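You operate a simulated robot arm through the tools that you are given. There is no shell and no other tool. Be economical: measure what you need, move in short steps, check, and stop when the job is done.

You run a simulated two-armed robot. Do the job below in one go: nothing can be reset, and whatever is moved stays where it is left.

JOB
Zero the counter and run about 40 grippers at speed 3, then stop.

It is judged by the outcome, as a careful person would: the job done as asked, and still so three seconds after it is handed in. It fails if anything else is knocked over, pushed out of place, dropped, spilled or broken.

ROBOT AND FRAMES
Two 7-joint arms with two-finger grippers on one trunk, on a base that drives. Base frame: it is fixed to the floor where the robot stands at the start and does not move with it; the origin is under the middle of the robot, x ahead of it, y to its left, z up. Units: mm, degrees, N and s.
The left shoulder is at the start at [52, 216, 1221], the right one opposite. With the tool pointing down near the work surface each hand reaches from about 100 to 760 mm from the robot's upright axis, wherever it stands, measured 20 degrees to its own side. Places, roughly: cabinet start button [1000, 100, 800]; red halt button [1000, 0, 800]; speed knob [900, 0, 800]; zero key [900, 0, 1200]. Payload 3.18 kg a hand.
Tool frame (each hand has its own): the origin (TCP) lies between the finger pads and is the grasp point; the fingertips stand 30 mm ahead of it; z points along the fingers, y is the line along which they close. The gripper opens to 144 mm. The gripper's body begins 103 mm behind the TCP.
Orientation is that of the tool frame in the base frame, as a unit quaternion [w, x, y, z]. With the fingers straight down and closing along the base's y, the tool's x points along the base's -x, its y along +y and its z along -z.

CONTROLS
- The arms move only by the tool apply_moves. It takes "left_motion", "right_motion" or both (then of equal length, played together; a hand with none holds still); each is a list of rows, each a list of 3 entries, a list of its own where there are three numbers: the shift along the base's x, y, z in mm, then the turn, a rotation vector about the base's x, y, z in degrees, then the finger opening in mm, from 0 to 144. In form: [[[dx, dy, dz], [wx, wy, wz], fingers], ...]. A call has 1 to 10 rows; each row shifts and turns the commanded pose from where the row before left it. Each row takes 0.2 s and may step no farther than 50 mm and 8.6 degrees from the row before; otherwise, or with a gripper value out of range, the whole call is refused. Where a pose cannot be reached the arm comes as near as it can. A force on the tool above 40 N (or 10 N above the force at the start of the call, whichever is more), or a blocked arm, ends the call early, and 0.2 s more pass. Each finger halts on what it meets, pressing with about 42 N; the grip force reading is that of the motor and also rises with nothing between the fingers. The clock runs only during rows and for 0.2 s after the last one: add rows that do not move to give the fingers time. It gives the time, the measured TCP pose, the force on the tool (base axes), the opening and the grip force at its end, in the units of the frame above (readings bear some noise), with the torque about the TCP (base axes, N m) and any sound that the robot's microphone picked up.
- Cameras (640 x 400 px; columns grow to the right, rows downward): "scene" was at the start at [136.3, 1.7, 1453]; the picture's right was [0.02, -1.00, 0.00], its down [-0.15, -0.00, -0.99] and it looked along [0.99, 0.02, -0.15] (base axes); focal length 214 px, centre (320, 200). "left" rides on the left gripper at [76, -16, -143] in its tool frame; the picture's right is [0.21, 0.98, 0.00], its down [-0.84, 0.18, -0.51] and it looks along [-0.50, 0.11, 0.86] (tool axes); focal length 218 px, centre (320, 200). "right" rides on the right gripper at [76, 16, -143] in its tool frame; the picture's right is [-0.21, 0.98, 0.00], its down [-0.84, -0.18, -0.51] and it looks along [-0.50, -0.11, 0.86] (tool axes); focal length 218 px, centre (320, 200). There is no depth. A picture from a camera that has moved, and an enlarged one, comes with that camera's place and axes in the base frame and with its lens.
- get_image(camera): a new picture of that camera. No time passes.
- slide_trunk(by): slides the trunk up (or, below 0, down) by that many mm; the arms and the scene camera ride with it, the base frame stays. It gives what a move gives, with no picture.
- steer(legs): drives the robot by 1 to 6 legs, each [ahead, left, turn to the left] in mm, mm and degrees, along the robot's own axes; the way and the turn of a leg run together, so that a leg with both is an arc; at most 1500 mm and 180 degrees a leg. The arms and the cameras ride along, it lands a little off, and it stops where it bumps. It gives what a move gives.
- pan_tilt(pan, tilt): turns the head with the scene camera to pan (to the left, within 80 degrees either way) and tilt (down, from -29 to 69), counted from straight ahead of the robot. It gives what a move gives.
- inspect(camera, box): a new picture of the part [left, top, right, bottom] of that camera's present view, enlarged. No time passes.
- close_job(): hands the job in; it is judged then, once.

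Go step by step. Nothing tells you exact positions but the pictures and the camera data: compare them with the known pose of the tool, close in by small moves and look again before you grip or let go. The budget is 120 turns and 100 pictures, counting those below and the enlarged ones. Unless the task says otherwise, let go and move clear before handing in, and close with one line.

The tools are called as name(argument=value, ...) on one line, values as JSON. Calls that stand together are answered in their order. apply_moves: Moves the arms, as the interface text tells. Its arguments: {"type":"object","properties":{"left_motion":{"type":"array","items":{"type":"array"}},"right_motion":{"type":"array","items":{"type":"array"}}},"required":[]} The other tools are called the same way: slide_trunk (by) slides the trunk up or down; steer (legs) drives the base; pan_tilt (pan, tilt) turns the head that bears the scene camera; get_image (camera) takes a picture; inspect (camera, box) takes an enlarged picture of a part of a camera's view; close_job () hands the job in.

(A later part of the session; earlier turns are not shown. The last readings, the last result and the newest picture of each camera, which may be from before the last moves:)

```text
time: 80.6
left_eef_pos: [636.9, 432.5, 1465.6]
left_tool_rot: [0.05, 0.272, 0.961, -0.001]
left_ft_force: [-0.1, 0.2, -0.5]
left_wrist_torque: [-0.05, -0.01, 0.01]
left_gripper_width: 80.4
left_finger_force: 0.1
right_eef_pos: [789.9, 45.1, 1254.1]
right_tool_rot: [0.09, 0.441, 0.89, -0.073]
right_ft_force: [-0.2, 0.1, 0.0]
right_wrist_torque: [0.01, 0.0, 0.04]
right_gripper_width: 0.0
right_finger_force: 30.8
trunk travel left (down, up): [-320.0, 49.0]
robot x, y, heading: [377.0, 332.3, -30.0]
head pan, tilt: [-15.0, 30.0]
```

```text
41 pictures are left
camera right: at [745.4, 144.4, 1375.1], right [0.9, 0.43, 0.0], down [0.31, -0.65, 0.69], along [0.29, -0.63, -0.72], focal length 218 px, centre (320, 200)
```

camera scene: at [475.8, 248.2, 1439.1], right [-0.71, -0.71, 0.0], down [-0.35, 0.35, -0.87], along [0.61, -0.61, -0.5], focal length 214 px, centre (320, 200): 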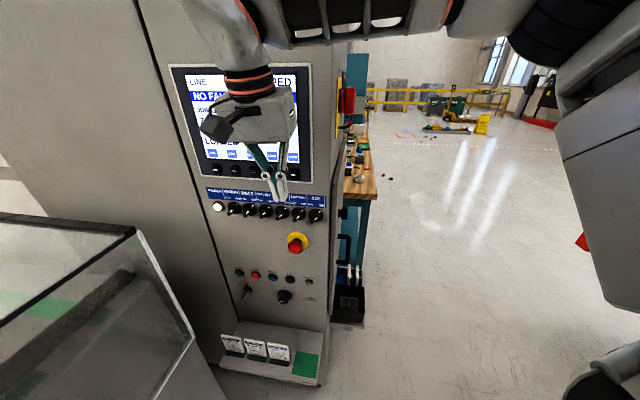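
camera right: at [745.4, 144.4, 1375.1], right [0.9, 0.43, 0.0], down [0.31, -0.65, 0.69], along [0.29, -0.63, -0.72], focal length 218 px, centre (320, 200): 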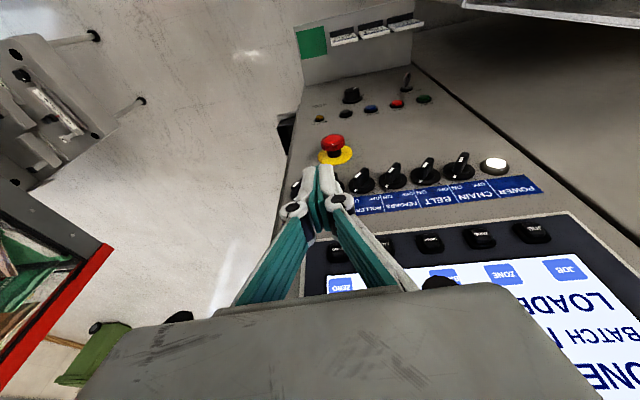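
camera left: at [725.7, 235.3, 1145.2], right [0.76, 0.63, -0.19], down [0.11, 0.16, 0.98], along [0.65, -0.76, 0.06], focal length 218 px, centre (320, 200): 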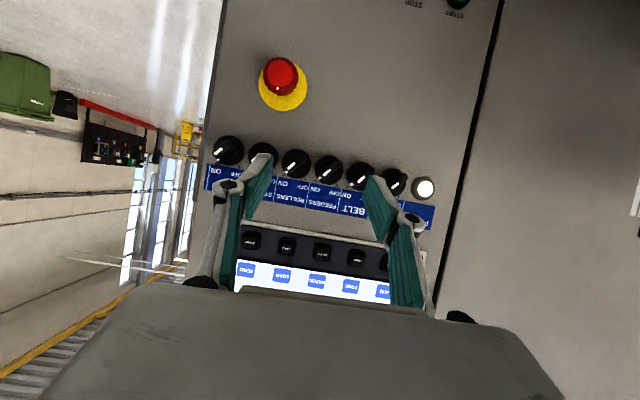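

ZERO key fixed at about (856,-45,1235), and the closed fingertips line up with it. I'll approach along the panel normal.

apply_moves(right_motion=[[[15, -20, 7], [0, 0, 0], 0], [[15, -20, 0], [0, 0, 0], 0], [[15, -20, 0], [0, 0, 0], 0]])

get_image(camera="right")

inspect(camera="scene", box=[170, 60, 330, 200])

```text
time: 81.4
left_eef_pos: [638.3, 432.5, 1464.8]
left_tool_rot: [0.05, 0.272, 0.961, -0.002]
left_ft_force: [0.3, 0.5, 0.4]
left_wrist_torque: [0.02, -0.01, 0.01]
left_gripper_width: 80.2
left_finger_force: 0.1
right_eef_pos: [836.2, -15.7, 1261.1]
right_tool_rot: [0.09, 0.442, 0.89, -0.074]
right_ft_force: [-0.9, -0.1, 0.1]
right_wrist_torque: [0.01, 0.02, 0.01]
right_gripper_width: 0.2
right_finger_force: 30.2
trunk travel left (down, up): [-320.0, 49.0]
robot x, y, heading: [377.0, 328.9, -29.9]
head pan, tilt: [-15.0, 30.0]
```

```text
40 pictures are left
camera right: at [790.5, 83.8, 1381.6], right [0.9, 0.43, 0.0], down [0.31, -0.65, 0.69], along [0.29, -0.63, -0.72], focal length 218 px, centre (320, 200)
```

right: 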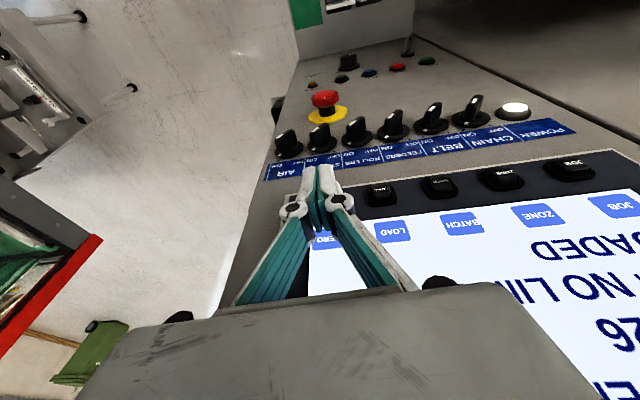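

```text
2.86 times, centred on (250, 130) of scene
camera zoom: at [477.1, 247.4, 1438.9], right [-0.71, -0.71, 0.0], down [-0.35, 0.35, -0.87], along [0.61, -0.61, -0.5], focal length 613 px, centre (520, 400)
```

zoom: 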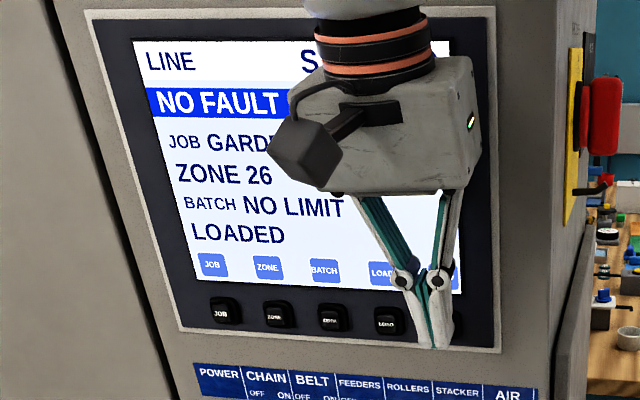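

Aligned over ZERO. Pressing in small steps.

apply_moves(right_motion=[[[6, -8, 0], [0, 0, 0], 0], [[3.6, -4.8, 0], [0, 0, 0], 0], [[2.4, -3.2, 0], [0, 0, 0], 0]])

inspect(camera="scene", box=[170, 60, 330, 200])

```text
time: 82.4
left_eef_pos: [633.2, 434.3, 1466.8]
left_tool_rot: [0.051, 0.271, 0.961, -0.001]
left_ft_force: [-0.3, 0.0, 0.8]
left_wrist_torque: [0.0, 0.0, 0.01]
left_gripper_width: 80.1
left_finger_force: 0.0
right_eef_pos: [841.4, -23.8, 1261.3]
right_tool_rot: [0.087, 0.439, 0.891, -0.073]
right_ft_force: [-13.5, 13.2, 2.9]
right_wrist_torque: [-1.65, -1.83, -0.27]
right_gripper_width: 0.1
right_finger_force: 30.5
trunk travel left (down, up): [-320.0, 49.0]
robot x, y, heading: [376.5, 334.0, -30.1]
head pan, tilt: [-15.0, 30.0]
stopped in row 3 (right hand): the force on the tool passed its limit at 42 N (the readings are from after the stop); the commanded pose is now the measured one
```

```text
2.86 times, centred on (250, 130) of scene
camera zoom: at [472.9, 250.1, 1439.5], right [-0.71, -0.71, 0.0], down [-0.35, 0.35, -0.87], along [0.61, -0.61, -0.5], focal length 613 px, centre (520, 400)
```

zoom: 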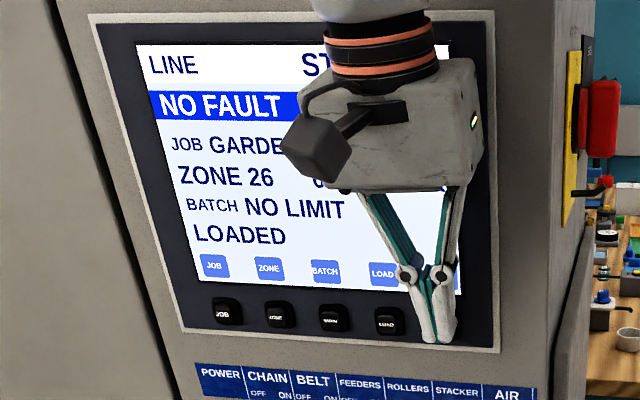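

Firm contact was made; I'll back off and read the counter.

apply_moves(right_motion=[[[-15, 20, 0], [0, 0, 0], 0], [[-18, 24, 0], [0, 0, 0], 0]])

pan_tilt(pan=0, tilt=25)

get_image(camera="scene")

```text
time: 83.0
left_eef_pos: [637.4, 433.7, 1465.4]
left_tool_rot: [0.05, 0.271, 0.961, -0.002]
left_ft_force: [-0.1, -0.1, 0.1]
left_wrist_torque: [0.0, 0.02, 0.03]
left_gripper_width: 80.2
left_finger_force: 0.1
right_eef_pos: [810.8, 16.7, 1260.7]
right_tool_rot: [0.087, 0.439, 0.891, -0.073]
right_ft_force: [0.0, 0.1, -0.3]
right_wrist_torque: [-0.01, 0.01, 0.01]
right_gripper_width: 0.1
right_finger_force: 30.3
trunk travel left (down, up): [-320.0, 49.0]
robot x, y, heading: [376.7, 333.9, -29.9]
head pan, tilt: [-15.0, 30.0]
```

```text
time: 83.7
left_eef_pos: [637.7, 432.4, 1465.0]
left_tool_rot: [0.05, 0.272, 0.961, -0.002]
left_ft_force: [-0.7, -0.2, 0.5]
left_wrist_torque: [0.04, 0.0, -0.03]
left_gripper_width: 79.7
left_finger_force: 0.0
right_eef_pos: [812.4, 16.3, 1260.2]
right_tool_rot: [0.086, 0.44, 0.891, -0.073]
right_ft_force: [-0.8, 0.2, -0.1]
right_wrist_torque: [0.04, 0.0, 0.0]
right_gripper_width: 0.3
right_finger_force: 30.7
trunk travel left (down, up): [-320.0, 49.0]
robot x, y, heading: [375.8, 332.5, -30.2]
head pan, tilt: [0.0, 25.0]
```

```text
37 pictures are left
camera scene: at [492.0, 266.3, 1446.9], right [-0.5, -0.87, 0.0], down [-0.37, 0.21, -0.91], along [0.79, -0.45, -0.42], focal length 214 px, centre (320, 200)
```

scene: 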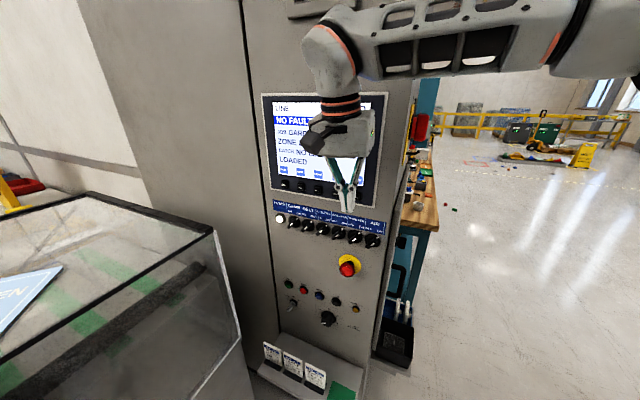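

The hand still hides the number; I'll lower it toward START level and look.

apply_moves(right_motion=[[[-10, 20, -20], [0, 0, 0], 0], [[6, 8, -40], [0, 0, 0], 0], [[10, 8, -40], [0, 0, 0], 0], [[10, 8, -40], [0, 0, 0], 0], [[10, 8, -40], [0, 0, 0], 0], [[10, 8, -40], [0, 0, 0], 0], [[10, 8, -40], [0, 0, 0], 0]])

inspect(camera="scene", box=[250, 80, 410, 180])

get_image(camera="right")

```text
time: 85.3
left_eef_pos: [639.2, 434.1, 1465.5]
left_tool_rot: [0.05, 0.271, 0.961, 0.0]
left_ft_force: [-0.6, 0.0, 0.0]
left_wrist_torque: [0.0, 0.01, 0.01]
left_gripper_width: 79.9
left_finger_force: 0.0
right_eef_pos: [858.9, 83.7, 997.0]
right_tool_rot: [0.087, 0.439, 0.891, -0.073]
right_ft_force: [0.0, 0.0, -0.7]
right_wrist_torque: [0.01, 0.02, 0.01]
right_gripper_width: 0.1
right_finger_force: 30.4
trunk travel left (down, up): [-320.0, 49.0]
robot x, y, heading: [377.3, 337.5, -30.1]
head pan, tilt: [0.0, 25.0]
```

```text
4.00 times, centred on (330, 130) of scene
camera zoom: at [493.0, 266.5, 1446.8], right [-0.5, -0.87, 0.0], down [-0.37, 0.21, -0.91], along [0.79, -0.45, -0.42], focal length 858 px, centre (280, 480)
```

zoom: 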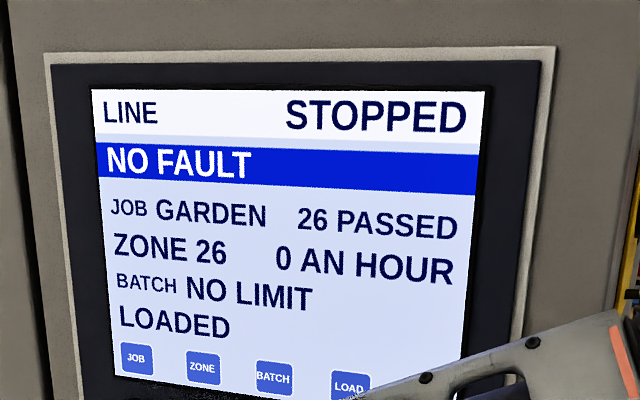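

```text
35 pictures are left
camera right: at [813.3, 182.6, 1118.7], right [0.9, 0.43, -0.01], down [0.32, -0.65, 0.69], along [0.29, -0.62, -0.73], focal length 218 px, centre (320, 200)
```

right: 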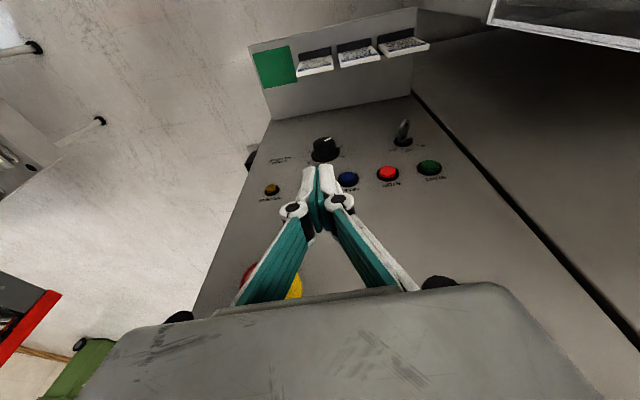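

Still 26: the tip was too low and hit the bezel below the key. I'll go back with the tip 14 mm higher.

apply_moves(right_motion=[[[-10, -8, 40], [0, 0, 0], 0], [[-10, -8, 40], [0, 0, 0], 0], [[-10, -8, 40], [0, 0, 0], 0], [[-10, -8, 40], [0, 0, 0], 0], [[-10, -8, 40], [0, 0, 0], 0], [[-10, -8, 40], [0, 0, 0], 0], [[-1, 1, 40], [0, 0, 0], 0], [[13, -18, 0], [0, 0, 0], 0], [[14, -18, 0], [0, 0, 0], 0]])

pan_tilt(pan=-15, tilt=30)

inspect(camera="scene", box=[250, 130, 330, 190])

get_image(camera="right")

```text
time: 87.3
left_eef_pos: [637.7, 432.9, 1464.8]
left_tool_rot: [0.05, 0.271, 0.961, -0.001]
left_ft_force: [0.6, -0.2, 0.2]
left_wrist_torque: [-0.03, -0.02, 0.0]
left_gripper_width: 80.3
left_finger_force: 0.0
right_eef_pos: [824.2, 2.5, 1279.7]
right_tool_rot: [0.086, 0.439, 0.891, -0.073]
right_ft_force: [0.5, -0.6, 0.5]
right_wrist_torque: [0.01, -0.02, 0.01]
right_gripper_width: 0.3
right_finger_force: 30.8
trunk travel left (down, up): [-320.0, 49.0]
robot x, y, heading: [376.1, 331.4, -30.1]
head pan, tilt: [0.0, 25.0]
```

```text
time: 88.1
left_eef_pos: [637.4, 433.0, 1465.7]
left_tool_rot: [0.049, 0.271, 0.961, -0.002]
left_ft_force: [-1.1, 0.9, 0.2]
left_wrist_torque: [0.04, 0.0, -0.01]
left_gripper_width: 80.0
left_finger_force: 0.1
right_eef_pos: [822.9, 0.6, 1279.2]
right_tool_rot: [0.086, 0.44, 0.891, -0.074]
right_ft_force: [-0.4, 0.2, 0.5]
right_wrist_torque: [0.02, -0.02, 0.0]
right_gripper_width: 0.3
right_finger_force: 30.5
trunk travel left (down, up): [-320.0, 49.0]
robot x, y, heading: [377.0, 332.2, -29.5]
head pan, tilt: [-15.0, 30.0]
```

```text
6.67 times, centred on (290, 160) of scene
camera zoom: at [476.4, 248.4, 1439.0], right [-0.71, -0.71, 0.0], down [-0.35, 0.35, -0.87], along [0.61, -0.61, -0.5], focal length 1430 px, centre (520, 467)
```

zoom: 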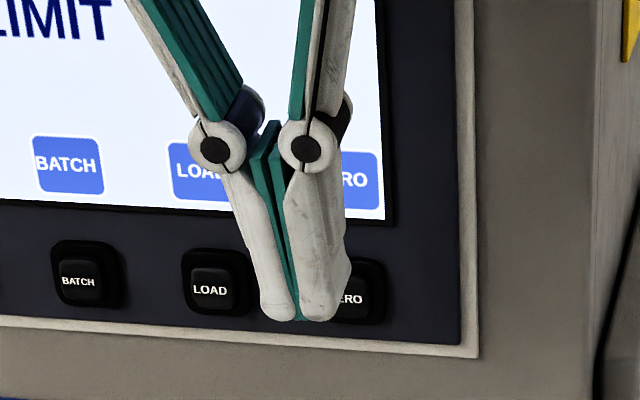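

```text
33 pictures are left
camera right: at [778.6, 100.4, 1401.2], right [0.9, 0.43, -0.01], down [0.32, -0.65, 0.69], along [0.29, -0.62, -0.73], focal length 218 px, centre (320, 200)
```

right: 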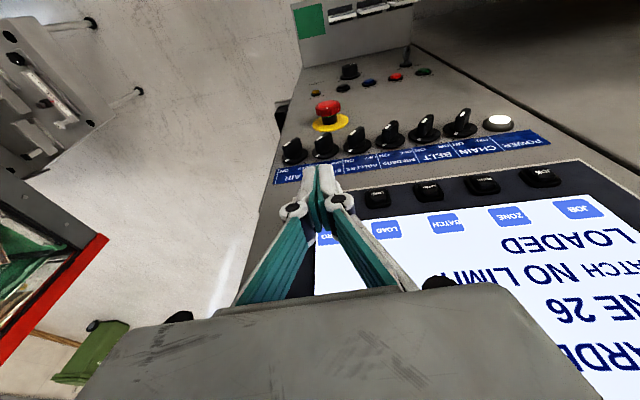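

apply_moves(right_motion=[[[9, -12, -7], [0, 0, 0], 0], [[3, -4, 0], [0, 0, 0], 0], [[1.8, -2.4, 0], [0, 0, 0], 0], [[1.8, -2.4, 0], [0, 0, 0], 0], [[1.8, -2.4, 0], [0, 0, 0], 0], [[1.8, -2.4, 0], [0, 0, 0], 0], [[1.8, -2.4, 0], [0, 0, 0], 0]])

inspect(camera="scene", box=[170, 60, 330, 200])

```text
time: 89.7
left_eef_pos: [635.6, 435.4, 1466.7]
left_tool_rot: [0.051, 0.272, 0.961, -0.002]
left_ft_force: [0.8, 0.1, 0.3]
left_wrist_torque: [0.04, 0.0, -0.04]
left_gripper_width: 80.0
left_finger_force: 0.0
right_eef_pos: [841.2, -23.3, 1271.4]
right_tool_rot: [0.085, 0.439, 0.891, -0.073]
right_ft_force: [-14.1, 12.7, -6.2]
right_wrist_torque: [-1.36, -1.75, -0.28]
right_gripper_width: 0.2
right_finger_force: 30.8
trunk travel left (down, up): [-320.0, 49.0]
robot x, y, heading: [379.0, 334.3, -29.9]
head pan, tilt: [-15.0, 30.0]
```

```text
2.86 times, centred on (250, 130) of scene
camera zoom: at [474.0, 250.5, 1439.2], right [-0.71, -0.71, 0.0], down [-0.35, 0.35, -0.87], along [0.61, -0.61, -0.5], focal length 613 px, centre (520, 400)
```

zoom: 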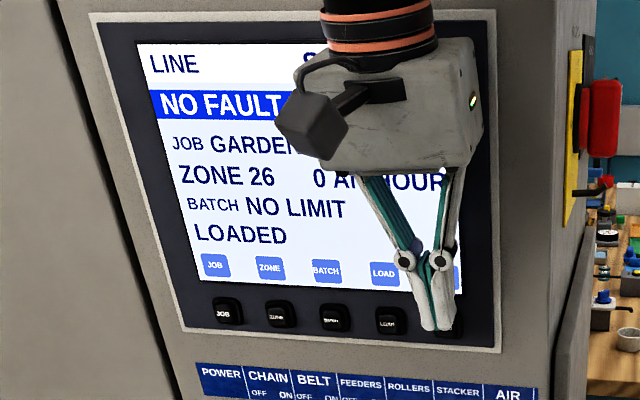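

Contact again but the tip sits slightly left of the key; I'll back off a bit, shift 6 mm right and press again.

apply_moves(right_motion=[[[-9, 12, 0], [0, 0, 0], 0], [[-4.8, -3.6, 0], [0, 0, 0], 0], [[4.2, -5.6, 0], [0, 0, 0], 0], [[1.8, -2.4, 0], [0, 0, 0], 0], [[1.8, -2.4, 0], [0, 0, 0], 0], [[1.8, -2.4, 0], [0, 0, 0], 0], [[1.8, -2.4, 0], [0, 0, 0], 0], [[1.8, -2.4, 0], [0, 0, 0], 0]])

inspect(camera="scene", box=[250, 130, 330, 190])

```text
time: 91.4
left_eef_pos: [633.9, 435.1, 1466.0]
left_tool_rot: [0.051, 0.27, 0.961, -0.002]
left_ft_force: [0.7, 0.0, 0.3]
left_wrist_torque: [-0.03, -0.02, 0.01]
left_gripper_width: 79.9
left_finger_force: 0.0
right_eef_pos: [836.1, -26.6, 1272.0]
right_tool_rot: [0.082, 0.439, 0.892, -0.072]
right_ft_force: [-15.7, 13.0, 3.7]
right_wrist_torque: [-1.58, -1.85, -0.28]
right_gripper_width: 0.0
right_finger_force: 31.0
trunk travel left (down, up): [-320.0, 49.0]
robot x, y, heading: [376.2, 331.2, -29.8]
head pan, tilt: [-15.0, 30.0]
stopped in row 8 (right hand): the force on the tool passed its limit at 43 N (the readings are from after the stop); the commanded pose is now the measured one
```

```text
6.67 times, centred on (290, 160) of scene
camera zoom: at [472.5, 250.5, 1439.5], right [-0.71, -0.71, 0.0], down [-0.35, 0.35, -0.87], along [0.61, -0.61, -0.5], focal length 1430 px, centre (520, 467)
```

zoom: 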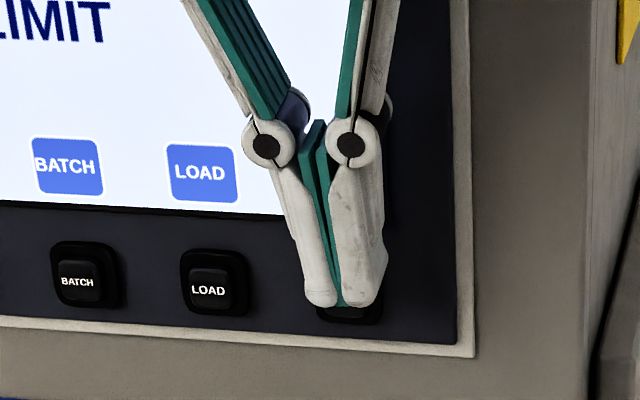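

Now squarely on the key. Back off and read the counter.

apply_moves(right_motion=[[[-15, 20, 5], [0, 0, 0], 0], [[-24, 32, 20], [0, 0, 0], 0], [[-24, 32, 30], [0, 0, 0], 0]])

get_image(camera="right")

inspect(camera="scene", box=[170, 60, 330, 200])

```text
time: 92.2
left_eef_pos: [637.2, 434.8, 1465.5]
left_tool_rot: [0.05, 0.271, 0.961, -0.002]
left_ft_force: [-0.1, 0.3, -0.2]
left_wrist_torque: [-0.01, -0.03, -0.03]
left_gripper_width: 80.1
left_finger_force: 0.1
right_eef_pos: [778.0, 57.8, 1326.5]
right_tool_rot: [0.083, 0.439, 0.892, -0.074]
right_ft_force: [-0.3, 1.0, -0.4]
right_wrist_torque: [-0.01, -0.06, 0.0]
right_gripper_width: 0.3
right_finger_force: 31.0
trunk travel left (down, up): [-320.0, 49.0]
robot x, y, heading: [377.0, 335.6, -29.7]
head pan, tilt: [-15.0, 30.0]
```

```text
30 pictures are left
camera right: at [734.7, 155.7, 1448.6], right [0.9, 0.43, -0.01], down [0.32, -0.65, 0.68], along [0.28, -0.62, -0.73], focal length 218 px, centre (320, 200)
```

right: 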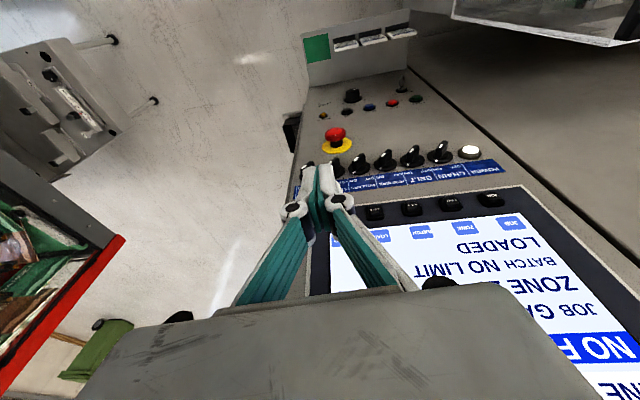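

```text
2.86 times, centred on (250, 130) of scene
camera zoom: at [475.5, 249.8, 1439.1], right [-0.71, -0.71, 0.0], down [-0.35, 0.35, -0.87], along [0.61, -0.61, -0.5], focal length 613 px, centre (520, 400)
```

zoom: 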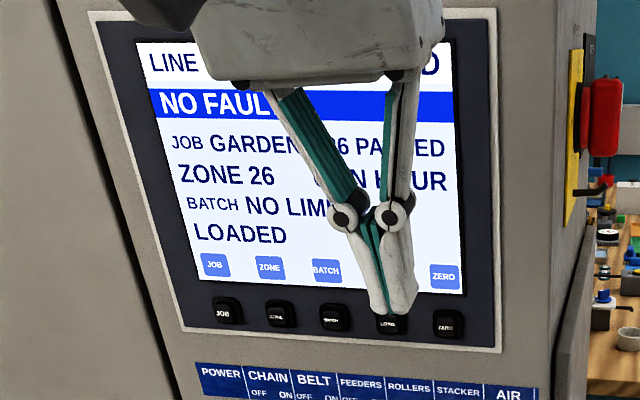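

The counter didn't clear; the torque shows contact 118 mm above the tip — the gripper body met the screen frame, not the key. I need more tilt, so I'll tilt 24° more here, clear of the panel.

apply_moves(right_motion=[[[0, 0, 0], [-4.8, -3.6, 0], 0], [[0, 0, 0], [-4.8, -3.6, 0], 0], [[0, 0, 0], [-4.8, -3.6, 0], 0], [[0, 0, 0], [-4.8, -3.6, 0], 0]])

get_image(camera="scene")

```text
time: 93.2
left_eef_pos: [636.6, 433.5, 1464.7]
left_tool_rot: [0.05, 0.271, 0.961, -0.002]
left_ft_force: [0.4, 1.0, -0.3]
left_wrist_torque: [-0.04, 0.02, -0.02]
left_gripper_width: 79.8
left_finger_force: 0.1
right_eef_pos: [777.8, 56.6, 1325.9]
right_tool_rot: [0.264, 0.425, 0.849, -0.167]
right_ft_force: [0.4, 0.0, -0.2]
right_wrist_torque: [0.0, 0.01, -0.01]
right_gripper_width: 0.0
right_finger_force: 31.0
trunk travel left (down, up): [-320.0, 49.0]
robot x, y, heading: [375.0, 335.0, -30.1]
head pan, tilt: [-15.0, 30.0]
```

```text
28 pictures are left
camera scene: at [475.5, 249.6, 1439.0], right [-0.71, -0.71, 0.0], down [-0.35, 0.35, -0.87], along [0.61, -0.61, -0.5], focal length 214 px, centre (320, 200)
```

scene: 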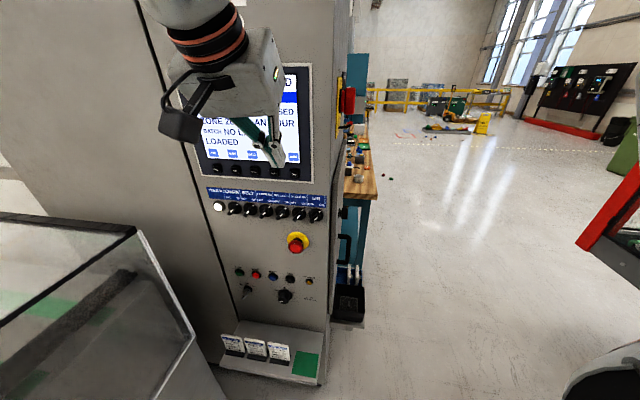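

apply_moves(right_motion=[[[20, -28, -35], [0, 0, 0], 0], [[23, -28, -36], [0, 0, 0], 0]])

inspect(camera="scene", box=[234, 130, 330, 190])

get_image(camera="right")

```text
refused: row 2 steps farther than a row can; nothing moved
```

```text
6.67 times, centred on (282, 160) of scene
camera zoom: at [475.5, 249.6, 1439.0], right [-0.71, -0.71, 0.0], down [-0.35, 0.35, -0.87], along [0.61, -0.61, -0.5], focal length 1430 px, centre (573, 467)
```

zoom: 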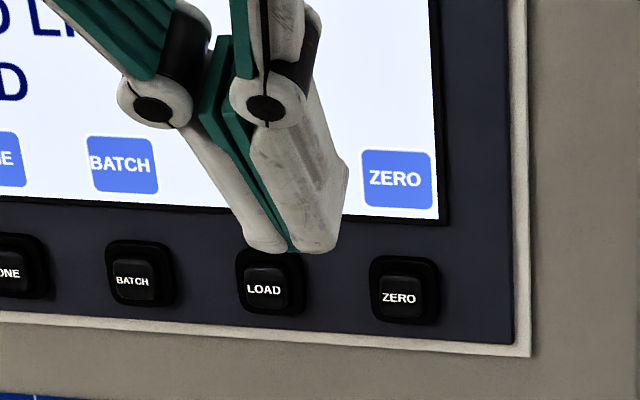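

```text
26 pictures are left
camera right: at [708.9, 186.9, 1394.3], right [0.9, 0.44, 0.07], down [0.12, -0.38, 0.92], along [0.43, -0.81, -0.39], focal length 218 px, centre (320, 200)
```

right: 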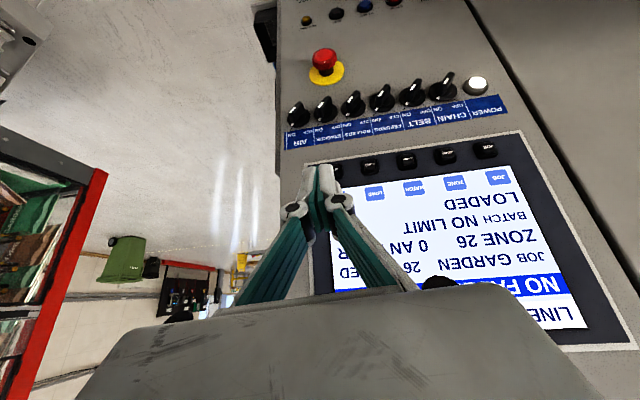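

Refused for step length; repeating with shorter steps. Hand camera confirms 26 still shown.

apply_moves(right_motion=[[[14, -19, -24], [0, 0, 0], 0], [[15, -19, -24], [0, 0, 0], 0], [[15, -19, -23], [0, 0, 0], 0]])

inspect(camera="scene", box=[234, 130, 330, 190])

```text
time: 94.0
left_eef_pos: [638.4, 433.3, 1465.0]
left_tool_rot: [0.049, 0.272, 0.961, -0.001]
left_ft_force: [-0.2, 1.3, -1.0]
left_wrist_torque: [0.02, 0.02, -0.04]
left_gripper_width: 80.3
left_finger_force: 0.1
right_eef_pos: [822.0, -2.6, 1251.8]
right_tool_rot: [0.263, 0.425, 0.85, -0.165]
right_ft_force: [-0.6, -0.5, -0.1]
right_wrist_torque: [0.04, 0.03, -0.02]
right_gripper_width: 0.0
right_finger_force: 30.7
trunk travel left (down, up): [-320.0, 49.0]
robot x, y, heading: [374.6, 335.3, -29.8]
head pan, tilt: [-15.0, 30.0]
```

```text
6.67 times, centred on (282, 160) of scene
camera zoom: at [476.9, 247.9, 1438.8], right [-0.71, -0.71, 0.0], down [-0.35, 0.35, -0.87], along [0.61, -0.61, -0.5], focal length 1430 px, centre (573, 467)
```

zoom: 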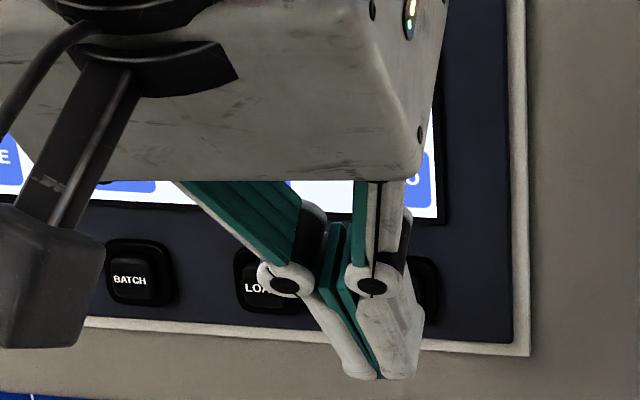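

The tip would land a little low; raise 8 mm and press.

apply_moves(right_motion=[[[6, -8, 8], [0, 0, 0], 0], [[3, -4, 0], [0, 0, 0], 0], [[2.4, -3.2, 0], [0, 0, 0], 0], [[2.4, -3.2, 0], [0, 0, 0], 0], [[2.4, -3.2, 0], [0, 0, 0], 0], [[2.4, -3.2, 0], [0, 0, 0], 0]])

inspect(camera="scene", box=[234, 110, 330, 190])

```text
time: 95.4
left_eef_pos: [636.2, 433.5, 1465.9]
left_tool_rot: [0.05, 0.271, 0.961, -0.002]
left_ft_force: [-0.2, -0.4, 0.3]
left_wrist_torque: [0.02, 0.03, 0.01]
left_gripper_width: 80.0
left_finger_force: 0.1
right_eef_pos: [838.9, -26.9, 1261.8]
right_tool_rot: [0.264, 0.425, 0.85, -0.165]
right_ft_force: [-0.4, 2.2, 1.2]
right_wrist_torque: [0.05, -0.01, 0.03]
right_gripper_width: 0.2
right_finger_force: 30.2
trunk travel left (down, up): [-320.0, 49.0]
robot x, y, heading: [378.0, 330.4, -29.7]
head pan, tilt: [-15.0, 30.0]
heard: click
```

```text
5.00 times, centred on (282, 150) of scene
camera zoom: at [475.6, 249.2, 1439.0], right [-0.71, -0.71, 0.0], down [-0.35, 0.35, -0.87], along [0.61, -0.61, -0.5], focal length 1072 px, centre (510, 450)
```

zoom: 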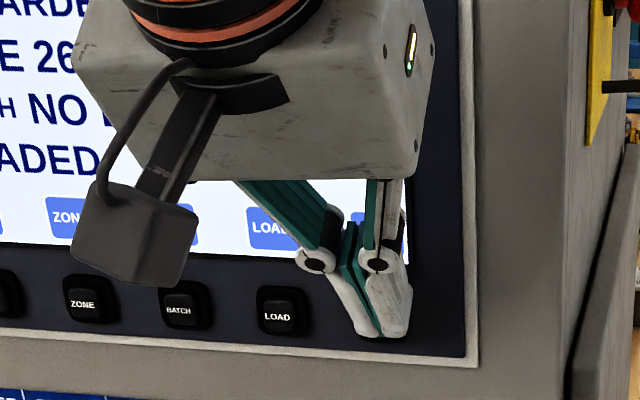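

Click heard. I'll back off, straighten, and go down to read the counter and get ready for START.

apply_moves(right_motion=[[[-15, 20, 0], [0, 0, 0], 0], [[-18, 24, 0], [4.8, 3.6, 0], 0], [[-10, 24, 0], [4.8, 3.6, 0], 0], [[0, 15, -20], [4.8, 3.6, 0], 0], [[5, 10, -40], [4.8, 3.6, 0], 0], [[10, 8, -40], [0, 0, 0], 0], [[10, 8, -40], [0, 0, 0], 0], [[10, 8, -40], [0, 0, 0], 0], [[15, 8, -40], [0, 0, 0], 0], [[15, 8, -40], [0, 0, 0], 0]])

inspect(camera="scene", box=[170, 60, 330, 160])

```text
time: 97.6
left_eef_pos: [639.4, 433.1, 1464.8]
left_tool_rot: [0.049, 0.272, 0.961, -0.002]
left_ft_force: [0.3, 0.3, -0.6]
left_wrist_torque: [-0.01, 0.01, -0.01]
left_gripper_width: 80.3
left_finger_force: 0.0
right_eef_pos: [862.0, 104.4, 1000.2]
right_tool_rot: [0.081, 0.439, 0.892, -0.073]
right_ft_force: [-0.1, -0.6, 0.3]
right_wrist_torque: [-0.02, -0.02, -0.01]
right_gripper_width: 0.2
right_finger_force: 30.6
trunk travel left (down, up): [-320.0, 49.0]
robot x, y, heading: [378.5, 332.4, -29.7]
head pan, tilt: [-15.0, 30.0]
```

```text
4.00 times, centred on (250, 110) of scene
camera zoom: at [477.0, 248.9, 1438.8], right [-0.71, -0.71, 0.0], down [-0.35, 0.35, -0.87], along [0.61, -0.61, -0.5], focal length 858 px, centre (600, 560)
```

zoom: 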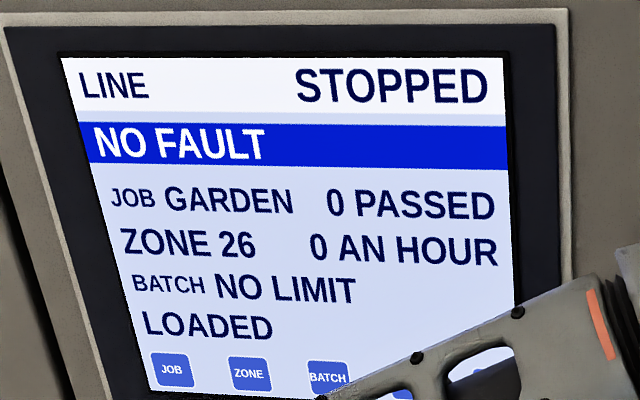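

Counter reads 0. Now to a standoff in front of START.

apply_moves(right_motion=[[[23, 11, -26], [0, 0, 0], 0], [[23, 11, -26], [-4.8, -3.6, 0], 0], [[23, 11, -26], [-4.8, -3.6, 0], 0], [[23, 11, -26], [-4.8, -3.6, 0], 0], [[23, 11, -25], [-4.8, -3.6, 0], 0]])

get_image(camera="right")

get_image(camera="scene")

```text
time: 99.0
left_eef_pos: [638.5, 433.9, 1464.4]
left_tool_rot: [0.05, 0.272, 0.961, -0.002]
left_ft_force: [0.2, 0.4, -0.6]
left_wrist_torque: [-0.03, 0.02, 0.02]
left_gripper_width: 80.1
left_finger_force: 0.1
right_eef_pos: [960.7, 104.2, 891.1]
right_tool_rot: [0.229, 0.448, 0.849, -0.164]
right_ft_force: [0.2, -0.7, 0.3]
right_wrist_torque: [0.0, -0.02, -0.02]
right_gripper_width: 0.0
right_finger_force: 30.3
right hand out of reach, approached as far as the arm can: row 5
trunk travel left (down, up): [-320.0, 49.0]
robot x, y, heading: [375.2, 330.7, -29.9]
head pan, tilt: [-15.0, 30.0]
stopped in row 5 (right hand): the arm was blocked; the commanded pose is now the measured one
```

```text
22 pictures are left
camera right: at [902.4, 235.0, 969.2], right [0.92, 0.39, 0.04], down [0.14, -0.43, 0.89], along [0.37, -0.81, -0.45], focal length 218 px, centre (320, 200)
```

right: 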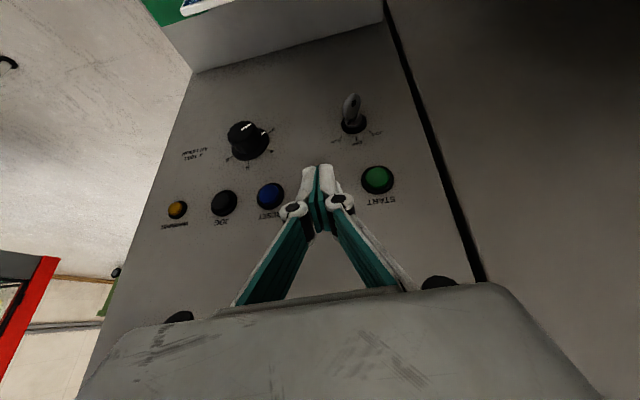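

```text
21 pictures are left
camera scene: at [476.3, 249.7, 1439.0], right [-0.71, -0.71, 0.0], down [-0.35, 0.35, -0.87], along [0.61, -0.61, -0.5], focal length 214 px, centre (320, 200)
```

scene: 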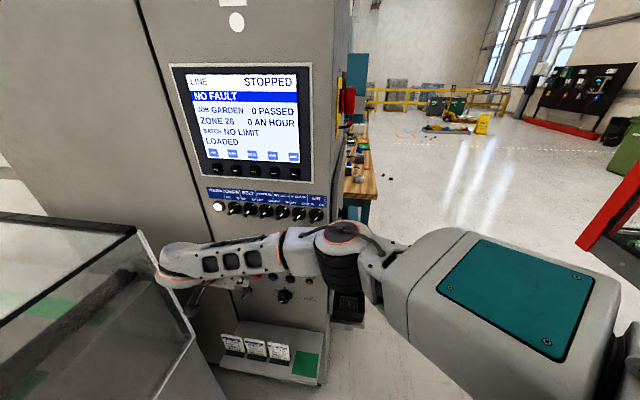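

The wrist folds too tightly that far left. I'll yaw the hand to the left 24° so the wrist stays right of the buttons while moving toward START.

apply_moves(right_motion=[[[-2, 10, 0], [0, 0, 8], 0], [[6, 8, 0], [0, 0, 8], 0], [[10, 6, 0], [0, 0, 8], 0], [[10, 2, -3], [0, 0, 0], 0]])

get_image(camera="right")

```text
time: 100.0
left_eef_pos: [637.0, 434.3, 1465.3]
left_tool_rot: [0.05, 0.271, 0.961, -0.002]
left_ft_force: [0.3, 0.1, 1.0]
left_wrist_torque: [-0.01, 0.0, 0.01]
left_gripper_width: 80.4
left_finger_force: 0.0
right_eef_pos: [983.3, 137.3, 886.7]
right_tool_rot: [0.257, 0.258, 0.925, -0.111]
right_ft_force: [0.5, 0.5, -0.1]
right_wrist_torque: [-0.06, 0.02, 0.01]
right_gripper_width: 0.1
right_finger_force: 30.6
trunk travel left (down, up): [-320.0, 49.0]
robot x, y, heading: [376.2, 335.7, -30.2]
head pan, tilt: [-15.0, 30.0]
```

```text
20 pictures are left
camera right: at [877.2, 231.3, 965.8], right [0.67, 0.74, 0.04], down [0.31, -0.33, 0.89], along [0.67, -0.59, -0.45], focal length 218 px, centre (320, 200)
```

right: 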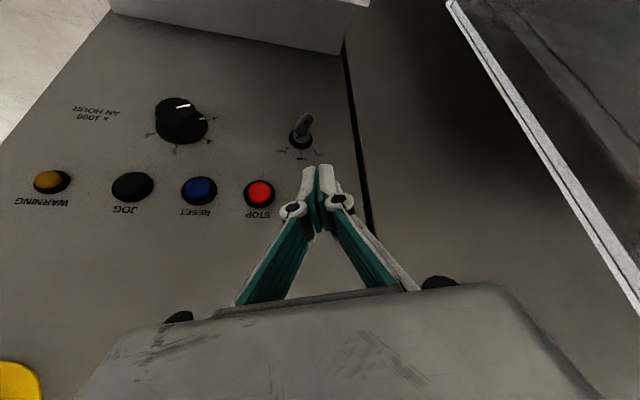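

START lies just beneath the fingertips. I'll line up and press in small steps.

apply_moves(right_motion=[[[4, 3, -14], [0, 0, 0], 0], [[9, -12, 0], [0, 0, 0], 0], [[9, -12, 0], [0, 0, 0], 0], [[2.4, -3.2, 0], [0, 0, 0], 0], [[2.4, -3.2, 0], [0, 0, 0], 0], [[2.4, -3.2, 0], [0, 0, 0], 0]])

get_image(camera="scene")

```text
time: 101.4
left_eef_pos: [635.6, 434.8, 1465.1]
left_tool_rot: [0.051, 0.271, 0.961, -0.001]
left_ft_force: [0.0, 0.3, 0.3]
left_wrist_torque: [-0.03, 0.0, 0.01]
left_gripper_width: 80.1
left_finger_force: 0.0
right_eef_pos: [1012.5, 93.1, 876.9]
right_tool_rot: [0.257, 0.27, 0.922, -0.107]
right_ft_force: [-3.9, 8.4, 7.4]
right_wrist_torque: [0.06, -0.09, 0.09]
right_gripper_width: 6.1
right_finger_force: 30.9
trunk travel left (down, up): [-320.0, 49.0]
robot x, y, heading: [375.1, 331.3, -29.9]
head pan, tilt: [-15.0, 30.0]
heard: click
```

```text
19 pictures are left
camera scene: at [474.8, 250.0, 1439.2], right [-0.71, -0.71, 0.0], down [-0.35, 0.35, -0.87], along [0.61, -0.61, -0.5], focal length 214 px, centre (320, 200)
```

scene: 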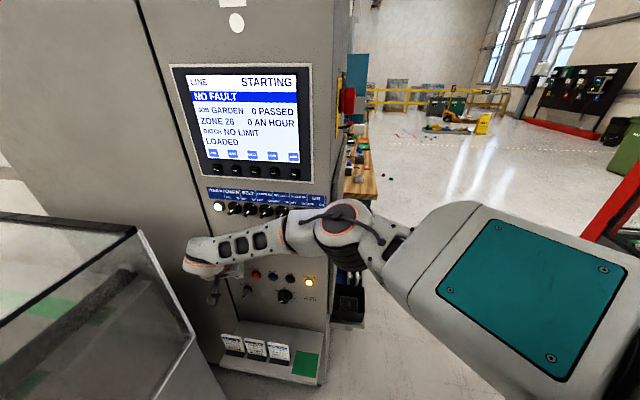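

Line is STARTING with the warning lamp on. I'll release START and move to a standoff before STOP.

apply_moves(right_motion=[[[-9, 12, 0], [0, 0, 0], 0], [[-10, 13, 0], [0, 0, 0], 0], [[-20, -15, 0], [0, 0, 0], 0], [[-20, -15, 0], [0, 0, 0], 0]])

get_image(camera="right")

inspect(camera="scene", box=[170, 60, 330, 160])

```text
time: 102.4
left_eef_pos: [636.7, 433.6, 1465.9]
left_tool_rot: [0.051, 0.272, 0.961, 0.0]
left_ft_force: [0.4, -0.2, -0.3]
left_wrist_torque: [0.05, -0.01, -0.01]
left_gripper_width: 79.9
left_finger_force: 0.0
right_eef_pos: [952.2, 101.2, 873.1]
right_tool_rot: [0.256, 0.257, 0.925, -0.111]
right_ft_force: [-0.5, 0.7, 0.1]
right_wrist_torque: [0.04, -0.04, 0.02]
right_gripper_width: 0.0
right_finger_force: 30.4
trunk travel left (down, up): [-320.0, 49.0]
robot x, y, heading: [375.8, 333.5, -29.8]
head pan, tilt: [-15.0, 30.0]
```

```text
18 pictures are left
camera right: at [845.8, 195.9, 950.7], right [0.67, 0.74, 0.04], down [0.31, -0.33, 0.89], along [0.67, -0.59, -0.46], focal length 218 px, centre (320, 200)
```

right: 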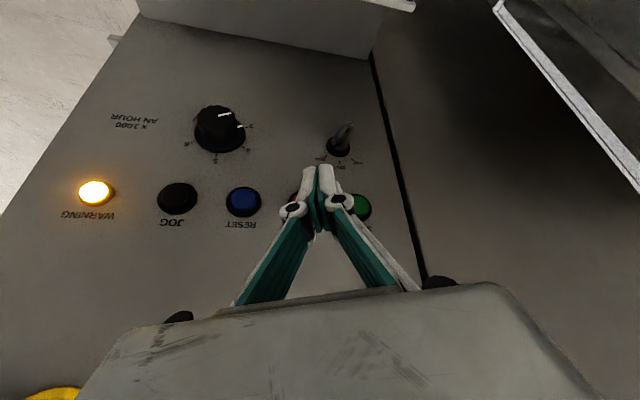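

```text
4.00 times, centred on (250, 110) of scene
camera zoom: at [475.3, 247.9, 1439.0], right [-0.71, -0.71, 0.0], down [-0.35, 0.35, -0.87], along [0.61, -0.61, -0.5], focal length 858 px, centre (600, 560)
```

zoom: 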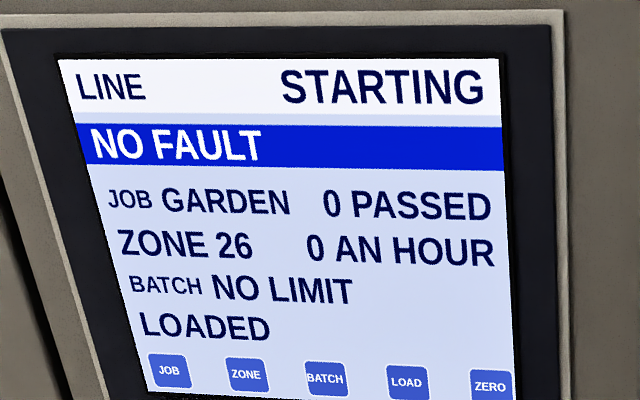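

Lined up on STOP. I'll edge 12 mm closer and wait, watching the screen.

apply_moves(right_motion=[[[7, -10, 0], [0, 0, 0], 0], [[0, 0, 0], [0, 0, 0], 0], [[0, 0, 0], [0, 0, 0], 0], [[0, 0, 0], [0, 0, 0], 0], [[0, 0, 0], [0, 0, 0], 0], [[0, 0, 0], [0, 0, 0], 0], [[0, 0, 0], [0, 0, 0], 0], [[0, 0, 0], [0, 0, 0], 0]])

apply_moves(right_motion=[[[0, 0, 0], [0, 0, 0], 0], [[0, 0, 0], [0, 0, 0], 0], [[0, 0, 0], [0, 0, 0], 0], [[0, 0, 0], [0, 0, 0], 0], [[0, 0, 0], [0, 0, 0], 0], [[0, 0, 0], [0, 0, 0], 0], [[0, 0, 0], [0, 0, 0], 0], [[0, 0, 0], [0, 0, 0], 0], [[0, 0, 0], [0, 0, 0], 0], [[0, 0, 0], [0, 0, 0], 0]])

apply_moves(right_motion=[[[0, 0, 0], [0, 0, 0], 0], [[0, 0, 0], [0, 0, 0], 0], [[0, 0, 0], [0, 0, 0], 0], [[0, 0, 0], [0, 0, 0], 0], [[0, 0, 0], [0, 0, 0], 0], [[0, 0, 0], [0, 0, 0], 0], [[0, 0, 0], [0, 0, 0], 0], [[0, 0, 0], [0, 0, 0], 0], [[0, 0, 0], [0, 0, 0], 0], [[0, 0, 0], [0, 0, 0], 0]])

inspect(camera="scene", box=[170, 60, 330, 160])

```text
time: 104.2
left_eef_pos: [638.1, 433.6, 1464.4]
left_tool_rot: [0.05, 0.272, 0.961, 0.0]
left_ft_force: [-0.7, -0.9, -0.4]
left_wrist_torque: [0.02, -0.02, 0.02]
left_gripper_width: 80.0
left_finger_force: 0.0
right_eef_pos: [959.6, 90.2, 874.0]
right_tool_rot: [0.257, 0.258, 0.925, -0.112]
right_ft_force: [-0.8, -0.6, 0.4]
right_wrist_torque: [0.01, 0.01, -0.01]
right_gripper_width: 0.0
right_finger_force: 31.1
trunk travel left (down, up): [-320.0, 49.0]
robot x, y, heading: [380.4, 332.1, -29.8]
head pan, tilt: [-15.0, 30.0]
```

```text
time: 106.4
left_eef_pos: [637.1, 434.3, 1465.0]
left_tool_rot: [0.05, 0.272, 0.961, -0.001]
left_ft_force: [-0.3, 0.9, 0.3]
left_wrist_torque: [0.02, 0.02, -0.02]
left_gripper_width: 80.2
left_finger_force: 0.0
right_eef_pos: [960.4, 89.7, 874.5]
right_tool_rot: [0.257, 0.258, 0.925, -0.111]
right_ft_force: [0.1, 0.3, -0.1]
right_wrist_torque: [-0.03, 0.02, 0.0]
right_gripper_width: 0.1
right_finger_force: 30.9
trunk travel left (down, up): [-320.0, 49.0]
robot x, y, heading: [377.7, 327.9, -29.9]
head pan, tilt: [-15.0, 30.0]
```

```text
time: 108.6
left_eef_pos: [637.5, 433.8, 1465.3]
left_tool_rot: [0.051, 0.272, 0.961, -0.001]
left_ft_force: [-0.4, -1.0, 0.0]
left_wrist_torque: [0.03, -0.05, 0.01]
left_gripper_width: 79.7
left_finger_force: 0.1
right_eef_pos: [961.2, 90.1, 873.8]
right_tool_rot: [0.258, 0.258, 0.924, -0.111]
right_ft_force: [-0.5, -0.8, -0.3]
right_wrist_torque: [-0.01, -0.04, 0.01]
right_gripper_width: 0.0
right_finger_force: 30.6
trunk travel left (down, up): [-320.0, 49.0]
robot x, y, heading: [375.6, 333.1, -30.0]
head pan, tilt: [-15.0, 30.0]
```

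```text
4.00 times, centred on (250, 110) of scene
camera zoom: at [475.8, 248.7, 1439.0], right [-0.71, -0.71, 0.0], down [-0.35, 0.35, -0.87], along [0.61, -0.61, -0.5], focal length 858 px, centre (600, 560)
```

zoom: 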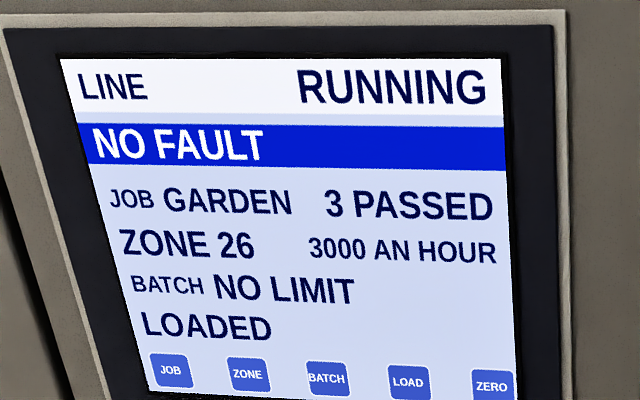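

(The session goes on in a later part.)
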